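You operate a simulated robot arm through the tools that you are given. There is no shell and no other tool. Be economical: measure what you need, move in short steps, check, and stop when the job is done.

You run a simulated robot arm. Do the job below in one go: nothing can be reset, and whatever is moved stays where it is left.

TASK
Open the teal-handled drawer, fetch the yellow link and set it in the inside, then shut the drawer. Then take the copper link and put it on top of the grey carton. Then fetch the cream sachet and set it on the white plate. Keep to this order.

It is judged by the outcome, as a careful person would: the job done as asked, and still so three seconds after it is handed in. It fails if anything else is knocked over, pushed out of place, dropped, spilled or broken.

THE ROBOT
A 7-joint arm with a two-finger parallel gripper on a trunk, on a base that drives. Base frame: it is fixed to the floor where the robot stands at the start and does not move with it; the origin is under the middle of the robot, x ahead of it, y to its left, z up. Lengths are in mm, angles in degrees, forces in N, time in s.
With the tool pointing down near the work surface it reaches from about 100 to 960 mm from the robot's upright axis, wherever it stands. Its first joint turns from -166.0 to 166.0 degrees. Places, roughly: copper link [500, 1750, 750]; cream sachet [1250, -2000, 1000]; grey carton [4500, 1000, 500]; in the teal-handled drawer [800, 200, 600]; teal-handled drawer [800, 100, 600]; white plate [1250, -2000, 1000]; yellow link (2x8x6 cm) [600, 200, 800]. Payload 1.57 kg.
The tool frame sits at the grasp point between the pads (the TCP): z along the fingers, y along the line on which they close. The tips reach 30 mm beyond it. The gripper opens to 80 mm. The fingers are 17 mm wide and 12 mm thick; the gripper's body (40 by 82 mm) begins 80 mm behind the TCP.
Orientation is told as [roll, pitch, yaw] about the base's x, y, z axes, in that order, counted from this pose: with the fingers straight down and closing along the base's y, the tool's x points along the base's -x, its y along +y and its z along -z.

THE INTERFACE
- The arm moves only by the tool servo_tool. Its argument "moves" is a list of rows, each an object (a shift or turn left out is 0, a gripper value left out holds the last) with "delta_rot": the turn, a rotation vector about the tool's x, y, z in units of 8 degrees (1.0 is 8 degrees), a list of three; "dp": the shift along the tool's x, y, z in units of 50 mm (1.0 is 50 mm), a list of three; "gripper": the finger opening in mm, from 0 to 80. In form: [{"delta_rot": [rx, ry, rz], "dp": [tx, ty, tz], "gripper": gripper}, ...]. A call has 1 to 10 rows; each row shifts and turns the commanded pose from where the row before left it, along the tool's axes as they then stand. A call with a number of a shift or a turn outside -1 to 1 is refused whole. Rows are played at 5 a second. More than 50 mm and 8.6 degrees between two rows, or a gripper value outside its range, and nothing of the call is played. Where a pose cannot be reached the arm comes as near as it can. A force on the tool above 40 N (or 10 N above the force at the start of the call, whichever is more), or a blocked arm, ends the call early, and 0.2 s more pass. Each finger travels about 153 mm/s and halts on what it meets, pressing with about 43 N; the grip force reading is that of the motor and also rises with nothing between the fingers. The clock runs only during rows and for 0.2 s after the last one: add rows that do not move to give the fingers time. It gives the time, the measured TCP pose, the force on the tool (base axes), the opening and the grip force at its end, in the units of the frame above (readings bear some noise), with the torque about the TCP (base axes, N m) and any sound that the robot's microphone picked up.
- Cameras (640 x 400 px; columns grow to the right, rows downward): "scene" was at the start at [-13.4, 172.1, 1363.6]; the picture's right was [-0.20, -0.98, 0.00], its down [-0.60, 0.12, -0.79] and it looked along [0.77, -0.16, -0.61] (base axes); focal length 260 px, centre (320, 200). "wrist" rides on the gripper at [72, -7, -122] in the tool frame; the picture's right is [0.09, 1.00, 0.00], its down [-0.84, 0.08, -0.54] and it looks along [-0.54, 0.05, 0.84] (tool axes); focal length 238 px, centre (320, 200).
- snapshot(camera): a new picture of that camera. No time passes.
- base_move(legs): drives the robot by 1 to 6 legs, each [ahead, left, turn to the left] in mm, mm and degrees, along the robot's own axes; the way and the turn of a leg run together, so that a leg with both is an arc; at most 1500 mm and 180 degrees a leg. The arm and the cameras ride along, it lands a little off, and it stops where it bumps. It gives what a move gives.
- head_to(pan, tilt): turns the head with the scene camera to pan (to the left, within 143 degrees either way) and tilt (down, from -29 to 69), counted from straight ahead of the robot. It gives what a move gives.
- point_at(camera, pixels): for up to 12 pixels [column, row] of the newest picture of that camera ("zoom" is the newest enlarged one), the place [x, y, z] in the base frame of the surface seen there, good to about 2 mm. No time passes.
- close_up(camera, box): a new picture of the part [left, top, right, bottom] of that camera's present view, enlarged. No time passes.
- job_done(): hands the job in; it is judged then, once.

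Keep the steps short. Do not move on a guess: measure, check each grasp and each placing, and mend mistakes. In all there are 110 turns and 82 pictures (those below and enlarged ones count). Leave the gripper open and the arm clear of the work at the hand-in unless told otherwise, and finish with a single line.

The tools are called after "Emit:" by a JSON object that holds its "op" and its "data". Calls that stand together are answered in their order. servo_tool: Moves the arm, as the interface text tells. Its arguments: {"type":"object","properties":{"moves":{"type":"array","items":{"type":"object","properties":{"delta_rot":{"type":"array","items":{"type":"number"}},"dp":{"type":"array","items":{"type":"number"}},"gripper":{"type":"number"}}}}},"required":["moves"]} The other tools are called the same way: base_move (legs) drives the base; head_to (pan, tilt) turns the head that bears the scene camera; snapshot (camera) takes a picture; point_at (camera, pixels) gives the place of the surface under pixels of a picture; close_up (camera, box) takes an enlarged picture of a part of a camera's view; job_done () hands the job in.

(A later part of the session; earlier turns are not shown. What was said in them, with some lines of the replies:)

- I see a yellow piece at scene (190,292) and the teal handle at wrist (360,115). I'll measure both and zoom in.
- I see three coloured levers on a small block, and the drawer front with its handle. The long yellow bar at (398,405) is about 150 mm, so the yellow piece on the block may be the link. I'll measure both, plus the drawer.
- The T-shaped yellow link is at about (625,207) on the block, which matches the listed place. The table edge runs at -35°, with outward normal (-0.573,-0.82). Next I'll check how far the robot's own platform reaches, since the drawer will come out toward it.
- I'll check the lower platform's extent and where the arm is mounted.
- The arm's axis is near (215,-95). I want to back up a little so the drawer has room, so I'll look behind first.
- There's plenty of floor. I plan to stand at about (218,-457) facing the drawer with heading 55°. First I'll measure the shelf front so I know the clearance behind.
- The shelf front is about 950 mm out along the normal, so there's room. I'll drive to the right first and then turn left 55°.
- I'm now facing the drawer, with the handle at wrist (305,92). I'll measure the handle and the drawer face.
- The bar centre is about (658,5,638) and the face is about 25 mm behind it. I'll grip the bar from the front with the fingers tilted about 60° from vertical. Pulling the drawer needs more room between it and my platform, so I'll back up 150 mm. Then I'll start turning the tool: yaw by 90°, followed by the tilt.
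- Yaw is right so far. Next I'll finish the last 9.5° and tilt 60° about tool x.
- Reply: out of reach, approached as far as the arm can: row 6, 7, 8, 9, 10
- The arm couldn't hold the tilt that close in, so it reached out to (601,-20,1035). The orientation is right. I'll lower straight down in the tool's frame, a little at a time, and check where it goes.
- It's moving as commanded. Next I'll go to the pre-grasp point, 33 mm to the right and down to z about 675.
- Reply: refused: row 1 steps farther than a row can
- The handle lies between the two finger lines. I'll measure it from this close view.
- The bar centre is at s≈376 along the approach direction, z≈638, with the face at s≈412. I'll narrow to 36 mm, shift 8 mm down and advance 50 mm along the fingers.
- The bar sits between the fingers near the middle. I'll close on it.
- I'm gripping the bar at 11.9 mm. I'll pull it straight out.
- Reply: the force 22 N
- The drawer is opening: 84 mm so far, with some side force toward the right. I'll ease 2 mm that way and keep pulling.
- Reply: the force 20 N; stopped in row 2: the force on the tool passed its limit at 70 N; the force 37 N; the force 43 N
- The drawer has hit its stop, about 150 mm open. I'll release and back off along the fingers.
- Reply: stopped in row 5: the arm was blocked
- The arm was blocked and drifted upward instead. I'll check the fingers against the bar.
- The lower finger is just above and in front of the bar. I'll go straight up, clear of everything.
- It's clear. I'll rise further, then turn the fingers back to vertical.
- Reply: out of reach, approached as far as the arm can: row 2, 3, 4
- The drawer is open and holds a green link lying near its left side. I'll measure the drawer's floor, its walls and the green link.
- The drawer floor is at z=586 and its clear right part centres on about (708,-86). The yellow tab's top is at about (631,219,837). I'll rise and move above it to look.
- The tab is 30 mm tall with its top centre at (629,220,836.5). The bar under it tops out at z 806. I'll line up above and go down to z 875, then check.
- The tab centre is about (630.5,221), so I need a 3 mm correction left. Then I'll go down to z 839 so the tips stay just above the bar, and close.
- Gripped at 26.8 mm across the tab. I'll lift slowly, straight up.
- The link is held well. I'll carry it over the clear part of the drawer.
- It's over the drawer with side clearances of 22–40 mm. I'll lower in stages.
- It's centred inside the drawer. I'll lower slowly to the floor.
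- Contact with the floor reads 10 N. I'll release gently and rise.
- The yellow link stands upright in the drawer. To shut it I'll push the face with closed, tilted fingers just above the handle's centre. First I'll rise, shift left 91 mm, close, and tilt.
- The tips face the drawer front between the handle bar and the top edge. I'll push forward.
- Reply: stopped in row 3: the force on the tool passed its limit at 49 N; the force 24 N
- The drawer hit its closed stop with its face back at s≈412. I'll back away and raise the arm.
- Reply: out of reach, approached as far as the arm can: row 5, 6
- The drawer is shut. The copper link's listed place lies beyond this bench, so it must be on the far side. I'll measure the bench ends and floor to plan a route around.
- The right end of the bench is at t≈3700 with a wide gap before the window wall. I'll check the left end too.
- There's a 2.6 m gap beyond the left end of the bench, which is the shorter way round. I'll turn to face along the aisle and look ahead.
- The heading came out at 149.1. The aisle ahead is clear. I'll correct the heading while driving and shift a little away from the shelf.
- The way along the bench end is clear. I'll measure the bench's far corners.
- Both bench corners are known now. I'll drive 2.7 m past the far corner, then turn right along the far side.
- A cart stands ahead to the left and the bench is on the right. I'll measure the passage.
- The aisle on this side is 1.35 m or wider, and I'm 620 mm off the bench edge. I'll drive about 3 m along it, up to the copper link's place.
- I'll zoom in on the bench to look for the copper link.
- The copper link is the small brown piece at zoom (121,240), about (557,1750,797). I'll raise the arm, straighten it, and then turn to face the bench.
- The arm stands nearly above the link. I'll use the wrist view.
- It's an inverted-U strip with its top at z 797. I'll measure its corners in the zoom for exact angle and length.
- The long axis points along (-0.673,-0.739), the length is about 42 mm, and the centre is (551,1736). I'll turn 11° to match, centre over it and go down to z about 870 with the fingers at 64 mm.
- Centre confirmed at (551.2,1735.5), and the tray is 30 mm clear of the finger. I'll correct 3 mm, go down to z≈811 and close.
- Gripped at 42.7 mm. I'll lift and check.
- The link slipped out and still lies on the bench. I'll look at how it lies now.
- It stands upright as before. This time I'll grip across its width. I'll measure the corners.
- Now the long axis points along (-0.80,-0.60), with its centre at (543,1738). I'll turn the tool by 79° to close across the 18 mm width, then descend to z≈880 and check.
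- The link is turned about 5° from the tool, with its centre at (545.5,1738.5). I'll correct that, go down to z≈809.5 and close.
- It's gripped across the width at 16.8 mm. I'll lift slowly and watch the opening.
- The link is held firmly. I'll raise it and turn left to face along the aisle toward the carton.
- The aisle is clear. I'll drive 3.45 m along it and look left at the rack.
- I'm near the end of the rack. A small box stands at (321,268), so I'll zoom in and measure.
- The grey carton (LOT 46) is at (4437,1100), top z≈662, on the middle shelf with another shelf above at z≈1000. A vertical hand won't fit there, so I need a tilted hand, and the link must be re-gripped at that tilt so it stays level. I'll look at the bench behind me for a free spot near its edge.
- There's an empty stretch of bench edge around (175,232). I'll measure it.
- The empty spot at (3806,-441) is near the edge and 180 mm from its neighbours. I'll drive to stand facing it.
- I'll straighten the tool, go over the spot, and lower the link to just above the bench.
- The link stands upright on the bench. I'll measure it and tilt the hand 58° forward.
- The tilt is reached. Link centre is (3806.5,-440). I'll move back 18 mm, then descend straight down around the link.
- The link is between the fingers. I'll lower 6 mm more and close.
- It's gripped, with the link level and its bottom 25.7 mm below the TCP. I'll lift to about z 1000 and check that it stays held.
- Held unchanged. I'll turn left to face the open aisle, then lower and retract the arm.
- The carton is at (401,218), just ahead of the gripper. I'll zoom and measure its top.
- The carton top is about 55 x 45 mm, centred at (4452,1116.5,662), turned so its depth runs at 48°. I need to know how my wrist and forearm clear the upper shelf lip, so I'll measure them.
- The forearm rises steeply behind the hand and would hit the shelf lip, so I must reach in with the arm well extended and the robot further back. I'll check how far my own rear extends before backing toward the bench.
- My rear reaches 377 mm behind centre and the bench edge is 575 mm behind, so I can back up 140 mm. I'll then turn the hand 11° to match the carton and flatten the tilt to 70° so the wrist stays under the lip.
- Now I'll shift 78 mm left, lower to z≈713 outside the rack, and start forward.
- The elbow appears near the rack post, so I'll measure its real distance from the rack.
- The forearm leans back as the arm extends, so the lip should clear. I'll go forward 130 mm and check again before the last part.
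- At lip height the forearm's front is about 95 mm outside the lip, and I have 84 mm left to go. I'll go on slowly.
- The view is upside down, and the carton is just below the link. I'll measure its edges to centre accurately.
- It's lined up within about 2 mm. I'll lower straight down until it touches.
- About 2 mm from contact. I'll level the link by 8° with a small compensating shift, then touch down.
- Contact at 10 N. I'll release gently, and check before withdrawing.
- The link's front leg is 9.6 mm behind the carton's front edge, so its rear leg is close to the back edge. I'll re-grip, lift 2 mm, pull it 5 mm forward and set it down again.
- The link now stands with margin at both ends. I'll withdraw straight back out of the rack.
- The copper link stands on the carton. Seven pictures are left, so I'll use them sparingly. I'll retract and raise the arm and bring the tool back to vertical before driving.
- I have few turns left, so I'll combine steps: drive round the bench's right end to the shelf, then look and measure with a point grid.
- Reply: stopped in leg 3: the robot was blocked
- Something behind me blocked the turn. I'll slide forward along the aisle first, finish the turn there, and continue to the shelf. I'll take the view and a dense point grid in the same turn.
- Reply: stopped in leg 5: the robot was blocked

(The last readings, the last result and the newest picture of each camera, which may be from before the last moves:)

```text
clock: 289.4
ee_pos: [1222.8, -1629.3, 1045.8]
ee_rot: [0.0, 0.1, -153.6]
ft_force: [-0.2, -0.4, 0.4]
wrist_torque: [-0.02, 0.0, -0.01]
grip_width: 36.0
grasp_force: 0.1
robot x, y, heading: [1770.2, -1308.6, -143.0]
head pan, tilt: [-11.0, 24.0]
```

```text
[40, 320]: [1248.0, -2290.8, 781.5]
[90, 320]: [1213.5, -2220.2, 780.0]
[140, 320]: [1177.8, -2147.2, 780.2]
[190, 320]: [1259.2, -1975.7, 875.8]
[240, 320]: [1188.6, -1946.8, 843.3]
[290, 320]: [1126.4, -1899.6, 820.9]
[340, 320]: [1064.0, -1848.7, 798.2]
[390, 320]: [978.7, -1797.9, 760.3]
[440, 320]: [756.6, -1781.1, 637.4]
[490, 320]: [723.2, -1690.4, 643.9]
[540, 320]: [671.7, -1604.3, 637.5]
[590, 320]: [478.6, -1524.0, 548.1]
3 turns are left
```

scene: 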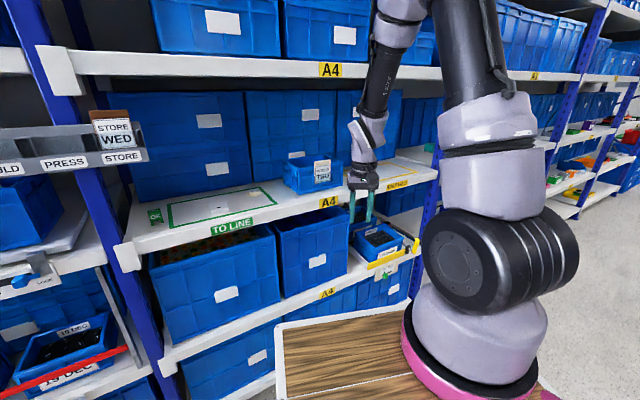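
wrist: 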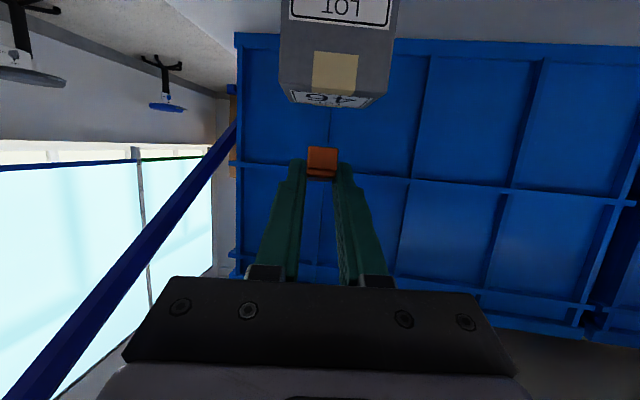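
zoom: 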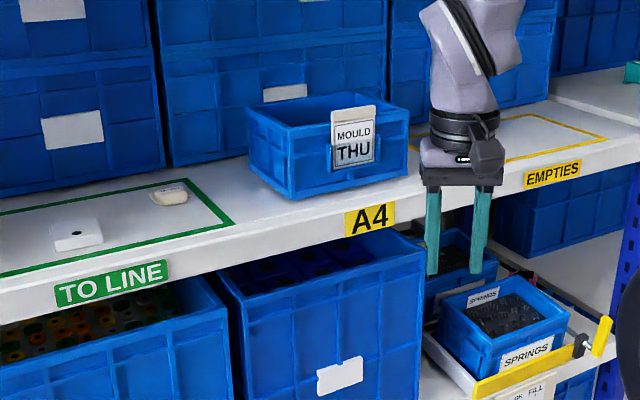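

I can see the white plate at zoom (77,233) and the cream sachet at zoom (168,196). I'll measure both finely in this view, then bring the arm in front of the shelf with a 30° tilt and measure them again with the wrist camera.

Emit:
{"op": "point_at", "data": {"camera": "zoom", "pixels": [[154, 192], [160, 188], [168, 184], [178, 184], [184, 187], [168, 190], [156, 198], [168, 196], [184, 194], [156, 203], [168, 202], [184, 199]]}}

Emit:
{"op": "point_at", "data": {"camera": "zoom", "pixels": [[168, 206], [190, 196], [149, 196], [172, 187], [58, 225], [70, 222], [90, 221], [58, 238], [77, 234], [98, 238], [77, 244], [65, 248]]}}

Emit:
{"op": "point_at", "data": {"camera": "zoom", "pixels": [[56, 232], [64, 230], [72, 228], [80, 226], [96, 226], [100, 232], [88, 236], [70, 238], [60, 242], [84, 241], [96, 243], [78, 220]]}}

Emit:
{"op": "servo_tool", "data": {"moves": [{"delta_rot": [0, 0, -0.9], "gripper": 72}, {"delta_rot": [0, 0, -0.9]}, {"delta_rot": [0, 0, -0.9]}, {"delta_rot": [0, 0, -0.9]}, {"delta_rot": [0, 0, -0.85]}, {"dp": [-0.71, 0.63, -0.176]}, {"dp": [-0.71, 0.63, -0.176]}, {"dp": [-0.71, 0.63, -0.176]}, {"dp": [-0.71, 0.63, -0.176]}, {"dp": [-0.71, 0.63, -0.176]}]}}

Emit:
{"op": "servo_tool", "data": {"moves": [{"delta_rot": [0, -0.94, 0]}, {"delta_rot": [0, -0.94, 0]}, {"delta_rot": [0, -0.94, 0]}, {"delta_rot": [0, -0.93, 0]}, {}]}}

Emit:
{"op": "snapshot", "data": {"camera": "wrist"}}

Emit:
{"op": "point_at", "data": {"camera": "wrist", "pixels": [[290, 160], [300, 160], [310, 160], [320, 160], [330, 160], [340, 160], [290, 168], [300, 168], [310, 168], [320, 168], [330, 168], [340, 168]]}}

Emit:
{"op": "point_at", "data": {"camera": "wrist", "pixels": [[290, 176], [300, 176], [310, 176], [320, 176], [330, 176], [340, 176], [290, 184], [300, 184], [310, 184], [320, 184], [330, 184], [340, 184]]}}

Emit:
{"op": "point_at", "data": {"camera": "wrist", "pixels": [[395, 180], [407, 180], [419, 180], [431, 180], [443, 180], [455, 180], [395, 190], [407, 190], [419, 190], [431, 190], [443, 190], [455, 190]]}}

Emit:
{"op": "point_at", "data": {"camera": "wrist", "pixels": [[395, 200], [407, 200], [419, 200], [431, 200], [443, 200], [455, 200], [395, 210], [407, 210], [419, 210], [431, 210], [443, 210], [455, 210]]}}

Emit:
{"op": "close_up", "data": {"camera": "wrist", "box": [270, 120, 470, 245]}}

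Emit:
{"op": "point_at", "data": {"camera": "zoom", "pixels": [[100, 100], [150, 100], [200, 100], [250, 100], [100, 130], [150, 130], [200, 130], [250, 130], [100, 160], [150, 160], [200, 160], [250, 160]]}}

Emit:
{"op": "point_at", "data": {"camera": "zoom", "pixels": [[100, 190], [150, 190], [200, 190], [250, 190], [100, 220], [150, 220], [200, 220], [250, 220], [100, 250], [150, 250], [200, 250], [250, 250]]}}

Emit:
{"op": "point_at", "data": {"camera": "zoom", "pixels": [[400, 180], [450, 180], [500, 180], [550, 180], [400, 220], [450, 220], [500, 220], [550, 220], [400, 260], [450, 260], [500, 260], [550, 260]]}}

```text
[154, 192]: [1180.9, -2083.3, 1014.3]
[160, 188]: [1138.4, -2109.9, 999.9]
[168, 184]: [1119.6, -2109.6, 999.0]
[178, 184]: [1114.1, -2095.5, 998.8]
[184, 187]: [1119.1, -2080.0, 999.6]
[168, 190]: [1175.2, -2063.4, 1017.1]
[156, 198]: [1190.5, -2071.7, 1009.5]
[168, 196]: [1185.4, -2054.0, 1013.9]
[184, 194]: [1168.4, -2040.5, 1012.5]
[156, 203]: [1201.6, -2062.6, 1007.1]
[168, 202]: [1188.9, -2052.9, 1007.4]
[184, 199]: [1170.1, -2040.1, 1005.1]
```

```text
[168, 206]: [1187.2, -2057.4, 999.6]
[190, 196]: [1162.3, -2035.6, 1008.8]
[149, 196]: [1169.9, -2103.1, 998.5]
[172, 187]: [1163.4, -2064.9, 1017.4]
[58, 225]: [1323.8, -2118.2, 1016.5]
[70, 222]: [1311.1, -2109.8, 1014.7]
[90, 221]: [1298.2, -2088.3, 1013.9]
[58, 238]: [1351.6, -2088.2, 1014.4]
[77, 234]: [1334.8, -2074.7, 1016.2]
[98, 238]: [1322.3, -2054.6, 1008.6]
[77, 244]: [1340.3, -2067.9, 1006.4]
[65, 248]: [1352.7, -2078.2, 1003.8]
```

```text
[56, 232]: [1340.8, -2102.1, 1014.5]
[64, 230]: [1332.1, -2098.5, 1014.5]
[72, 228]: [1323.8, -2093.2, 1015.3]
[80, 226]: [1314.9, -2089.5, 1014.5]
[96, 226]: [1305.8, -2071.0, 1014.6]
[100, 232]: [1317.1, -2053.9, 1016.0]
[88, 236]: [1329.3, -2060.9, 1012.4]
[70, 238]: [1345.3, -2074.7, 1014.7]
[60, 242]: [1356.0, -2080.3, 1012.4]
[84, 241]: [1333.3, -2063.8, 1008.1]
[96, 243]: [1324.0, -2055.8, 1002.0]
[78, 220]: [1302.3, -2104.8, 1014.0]
```

```text
clock: 291.6
ee_pos: [1278.2, -1857.1, 1088.3]
ee_rot: [0.1, 0.1, -118.0]
ft_force: [-0.5, -0.4, -0.5]
wrist_torque: [-0.05, -0.01, 0.02]
grip_width: 72.0
grasp_force: 0.1
robot x, y, heading: [1761.1, -1310.6, -143.1]
head pan, tilt: [-11.0, 24.0]
```

```text
clock: 292.8
ee_pos: [1279.5, -1858.8, 1090.0]
ee_rot: [0.1, -30.0, -117.8]
ft_force: [-0.4, -0.1, 0.5]
wrist_torque: [0.01, -0.01, 0.0]
grip_width: 72.1
grasp_force: 0.0
robot x, y, heading: [1768.8, -1311.6, -143.0]
head pan, tilt: [-11.0, 24.0]
```

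```text
1 pictures are left
```

wrist: 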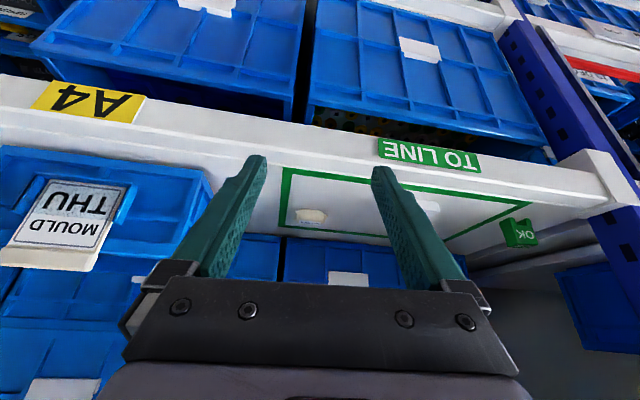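

```text
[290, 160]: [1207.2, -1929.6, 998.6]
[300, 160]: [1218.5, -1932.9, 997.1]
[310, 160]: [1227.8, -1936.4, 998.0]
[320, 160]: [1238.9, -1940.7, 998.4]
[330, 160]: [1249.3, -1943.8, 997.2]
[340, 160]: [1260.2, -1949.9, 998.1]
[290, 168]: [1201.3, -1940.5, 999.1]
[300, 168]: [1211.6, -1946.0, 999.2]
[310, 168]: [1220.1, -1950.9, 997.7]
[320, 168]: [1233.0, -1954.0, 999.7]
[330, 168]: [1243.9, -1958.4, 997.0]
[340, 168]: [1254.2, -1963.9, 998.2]
```

```text
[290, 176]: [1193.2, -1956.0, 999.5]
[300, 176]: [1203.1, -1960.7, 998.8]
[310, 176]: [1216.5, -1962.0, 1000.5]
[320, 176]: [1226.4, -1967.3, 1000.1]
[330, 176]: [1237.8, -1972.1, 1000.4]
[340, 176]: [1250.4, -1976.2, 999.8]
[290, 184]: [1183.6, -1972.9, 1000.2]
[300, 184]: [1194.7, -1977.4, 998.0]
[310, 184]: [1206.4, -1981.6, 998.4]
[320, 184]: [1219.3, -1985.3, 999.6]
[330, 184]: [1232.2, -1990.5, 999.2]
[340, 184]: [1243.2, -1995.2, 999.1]
```

```text
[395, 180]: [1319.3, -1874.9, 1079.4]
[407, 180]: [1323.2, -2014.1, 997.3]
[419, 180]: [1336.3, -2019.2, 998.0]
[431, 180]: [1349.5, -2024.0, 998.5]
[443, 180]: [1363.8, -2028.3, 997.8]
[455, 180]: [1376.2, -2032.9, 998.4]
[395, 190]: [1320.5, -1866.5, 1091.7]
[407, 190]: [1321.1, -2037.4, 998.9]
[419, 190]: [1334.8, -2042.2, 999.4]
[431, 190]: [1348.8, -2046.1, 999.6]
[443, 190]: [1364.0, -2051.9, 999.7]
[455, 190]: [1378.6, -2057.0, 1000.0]
```

```text
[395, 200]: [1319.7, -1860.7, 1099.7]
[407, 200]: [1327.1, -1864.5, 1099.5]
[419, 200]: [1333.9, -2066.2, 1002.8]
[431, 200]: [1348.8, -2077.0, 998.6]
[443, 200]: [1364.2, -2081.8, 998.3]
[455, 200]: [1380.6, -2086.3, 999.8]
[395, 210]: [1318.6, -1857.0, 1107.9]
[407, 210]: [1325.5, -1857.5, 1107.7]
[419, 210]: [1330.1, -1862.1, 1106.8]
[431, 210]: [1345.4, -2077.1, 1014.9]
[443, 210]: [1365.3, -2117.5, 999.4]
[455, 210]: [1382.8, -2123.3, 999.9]
```

```text
3.20 times, centred on (370, 182) of wrist
```

zoom: 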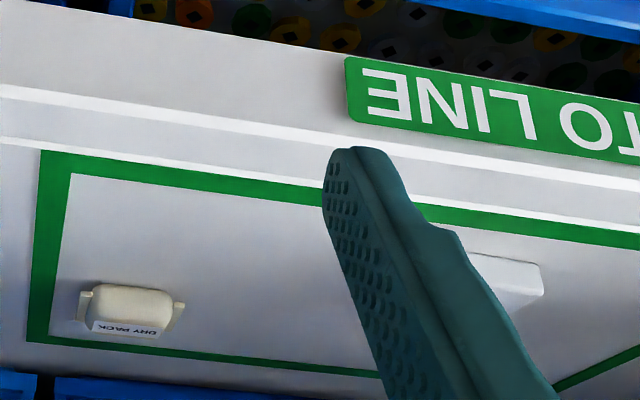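

```text
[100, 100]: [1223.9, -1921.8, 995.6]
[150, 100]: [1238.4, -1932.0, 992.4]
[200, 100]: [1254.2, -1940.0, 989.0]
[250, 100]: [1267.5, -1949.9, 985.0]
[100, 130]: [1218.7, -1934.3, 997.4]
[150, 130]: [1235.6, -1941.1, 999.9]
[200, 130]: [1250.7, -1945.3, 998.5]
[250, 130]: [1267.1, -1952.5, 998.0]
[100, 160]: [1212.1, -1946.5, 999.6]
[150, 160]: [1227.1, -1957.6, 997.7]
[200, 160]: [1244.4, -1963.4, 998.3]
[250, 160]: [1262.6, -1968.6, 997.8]
```

```text
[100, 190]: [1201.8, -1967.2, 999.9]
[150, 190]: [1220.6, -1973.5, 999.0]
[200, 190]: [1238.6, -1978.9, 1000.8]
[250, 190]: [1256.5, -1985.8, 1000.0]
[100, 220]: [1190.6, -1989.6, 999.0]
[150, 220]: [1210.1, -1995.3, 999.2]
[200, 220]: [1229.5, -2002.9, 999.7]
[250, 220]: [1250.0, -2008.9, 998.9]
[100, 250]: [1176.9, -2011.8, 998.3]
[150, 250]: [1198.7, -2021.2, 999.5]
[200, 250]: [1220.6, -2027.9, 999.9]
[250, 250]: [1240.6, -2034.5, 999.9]
```

```text
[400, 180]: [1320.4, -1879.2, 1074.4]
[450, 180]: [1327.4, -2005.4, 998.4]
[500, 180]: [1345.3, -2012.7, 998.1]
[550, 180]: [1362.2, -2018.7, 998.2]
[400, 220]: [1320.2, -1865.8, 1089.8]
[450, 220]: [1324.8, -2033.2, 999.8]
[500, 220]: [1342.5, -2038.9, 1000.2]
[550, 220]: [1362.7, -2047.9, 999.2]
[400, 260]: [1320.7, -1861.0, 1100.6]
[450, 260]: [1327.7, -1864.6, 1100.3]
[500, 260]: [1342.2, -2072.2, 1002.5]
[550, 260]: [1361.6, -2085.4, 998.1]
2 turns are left
```

Sachet centre is about (1174,-2063), about 57 mm long along the shelf with its top at z 1017. Plate centre is about (1322,-2089), top at z 1015. With few turns left I'll do the pick and place in one careful chain: align, tilt to 40°, go in, grip, lift, shift to the plate, set down, release, withdraw. Then I'll take the last picture.

Emit:
{"op": "servo_tool", "data": {"moves": [{"delta_rot": [0.356, 0, 0.617], "gripper": 80}, {"delta_rot": [0, -0.625, 0]}, {"delta_rot": [0, -0.625, 0]}, {"dp": [0.347, 0.514, 0.414]}, {"dp": [-0.659, 0, 0.553]}, {"dp": [-0.659, 0, 0.553]}, {"dp": [-0.659, 0, 0.553]}, {"dp": [-0.659, 0, 0.553]}, {"dp": [-0.659, 0, 0.553]}, {}]}}

Emit:
{"op": "servo_tool", "data": {"moves": [{"dp": [0.2, 0, 0.238]}, {"dp": [0.12, 0, 0.143]}, {"dp": [0.08, 0, 0.095]}, {}, {"gripper": 30}, {"gripper": 30}, {"gripper": 30}, {"gripper": 30}]}}

Emit:
{"op": "servo_tool", "data": {"moves": [{"dp": [-0.06, 0, -0.071]}, {"dp": [-0.12, 0, -0.143]}, {"dp": [-0.167, 0, -0.199]}, {}]}}

Emit:
{"op": "servo_tool", "data": {"moves": [{"dp": [0.116, 0.345, -0.097]}, {"dp": [0.116, 0.345, -0.097]}, {"dp": [0.116, 0.345, -0.097]}, {"dp": [0.116, 0.345, -0.097]}, {"dp": [0.116, 0.345, -0.097]}, {"dp": [0.116, 0.345, -0.097]}, {"dp": [0.116, 0.345, -0.097]}, {"dp": [0.116, 0.345, -0.097]}, {}]}}

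Emit:
{"op": "servo_tool", "data": {"moves": [{"dp": [0.08, 0, 0.095]}, {"dp": [0.061, 0, 0.073]}, {}, {"gripper": 60}, {"gripper": 66}, {"gripper": 80}, {}]}}

Emit:
{"op": "servo_tool", "data": {"moves": [{"dp": [-0.13, 0, -0.153]}, {"dp": [-0.13, 0, -0.153]}, {"dp": [0.4, 0, -0.33]}, {"dp": [0.7, 0, -0.59]}, {"dp": [0.7, 0, -0.59]}, {"dp": [0.7, 0, -0.59]}, {"dp": [0.7, 0, -0.59]}, {}]}}

Emit:
{"op": "close_up", "data": {"camera": "scene", "box": [180, 150, 300, 225]}}

```text
clock: 295.0
ee_pos: [1180.6, -2052.8, 1062.5]
ee_rot: [0.1, -39.9, -123.7]
ft_force: [0.0, -0.5, 0.4]
wrist_torque: [0.03, 0.01, -0.01]
grip_width: 80.2
grasp_force: 0.0
robot x, y, heading: [1764.1, -1308.9, -143.1]
head pan, tilt: [-11.0, 24.0]
```

```text
clock: 296.8
ee_pos: [1181.9, -2053.5, 1032.4]
ee_rot: [0.2, -39.9, -123.6]
ft_force: [0.2, 0.5, 0.9]
wrist_torque: [-0.03, 0.0, 0.02]
grip_width: 49.3
grasp_force: 42.9
robot x, y, heading: [1766.1, -1310.1, -143.2]
head pan, tilt: [-11.0, 24.0]
```

```text
clock: 297.8
ee_pos: [1181.2, -2053.5, 1058.9]
ee_rot: [0.0, -39.9, -123.6]
ft_force: [0.0, -0.7, 0.7]
wrist_torque: [-0.05, -0.02, 0.0]
grip_width: 49.5
grasp_force: 43.1
robot x, y, heading: [1765.7, -1310.7, -143.2]
head pan, tilt: [-11.0, 24.0]
```

```text
clock: 299.8
ee_pos: [1329.5, -2080.3, 1058.0]
ee_rot: [0.0, -39.9, -123.9]
ft_force: [0.6, -0.8, -0.8]
wrist_torque: [0.03, 0.01, 0.0]
grip_width: 49.6
grasp_force: 43.2
robot x, y, heading: [1764.6, -1307.2, -143.1]
head pan, tilt: [-11.0, 24.0]
```

```text
clock: 301.4
ee_pos: [1330.9, -2078.2, 1047.2]
ee_rot: [0.1, -39.9, -123.6]
ft_force: [-0.2, 0.2, -0.2]
wrist_torque: [-0.02, 0.01, -0.02]
grip_width: 80.2
grasp_force: 0.0
robot x, y, heading: [1766.2, -1311.0, -143.1]
head pan, tilt: [-11.0, 24.0]
```

```text
clock: 303.2
ee_pos: [1444.0, -1902.2, 1066.7]
ee_rot: [0.1, -39.9, -123.7]
ft_force: [0.3, 0.3, 0.9]
wrist_torque: [0.01, 0.02, -0.01]
grip_width: 79.9
grasp_force: 0.1
robot x, y, heading: [1767.7, -1314.8, -143.0]
head pan, tilt: [-11.0, 24.0]
```

```text
refused: no pictures are left
1 turns are left
```

The grip stayed at 49.5 mm from pick-up to release over the plate, so the sachet should be on it. I had no picture left to confirm that. The gripper is open and the arm is clear of the shelf, so I'm handing in.

Emit:
{"op": "job_done", "data": {}}

```text
The job is handed in.
```

I did all three jobs in order and handed in, but I had no picture left to check that the cream sachet is on the white plate. The grip held steady from pick-up to release over the plate. Two base turns were also blocked by something I didn't identify, so I can't rule out having bumped something. The yellow link is in the shut teal-handled drawer, and the copper link is on top of the grey carton.
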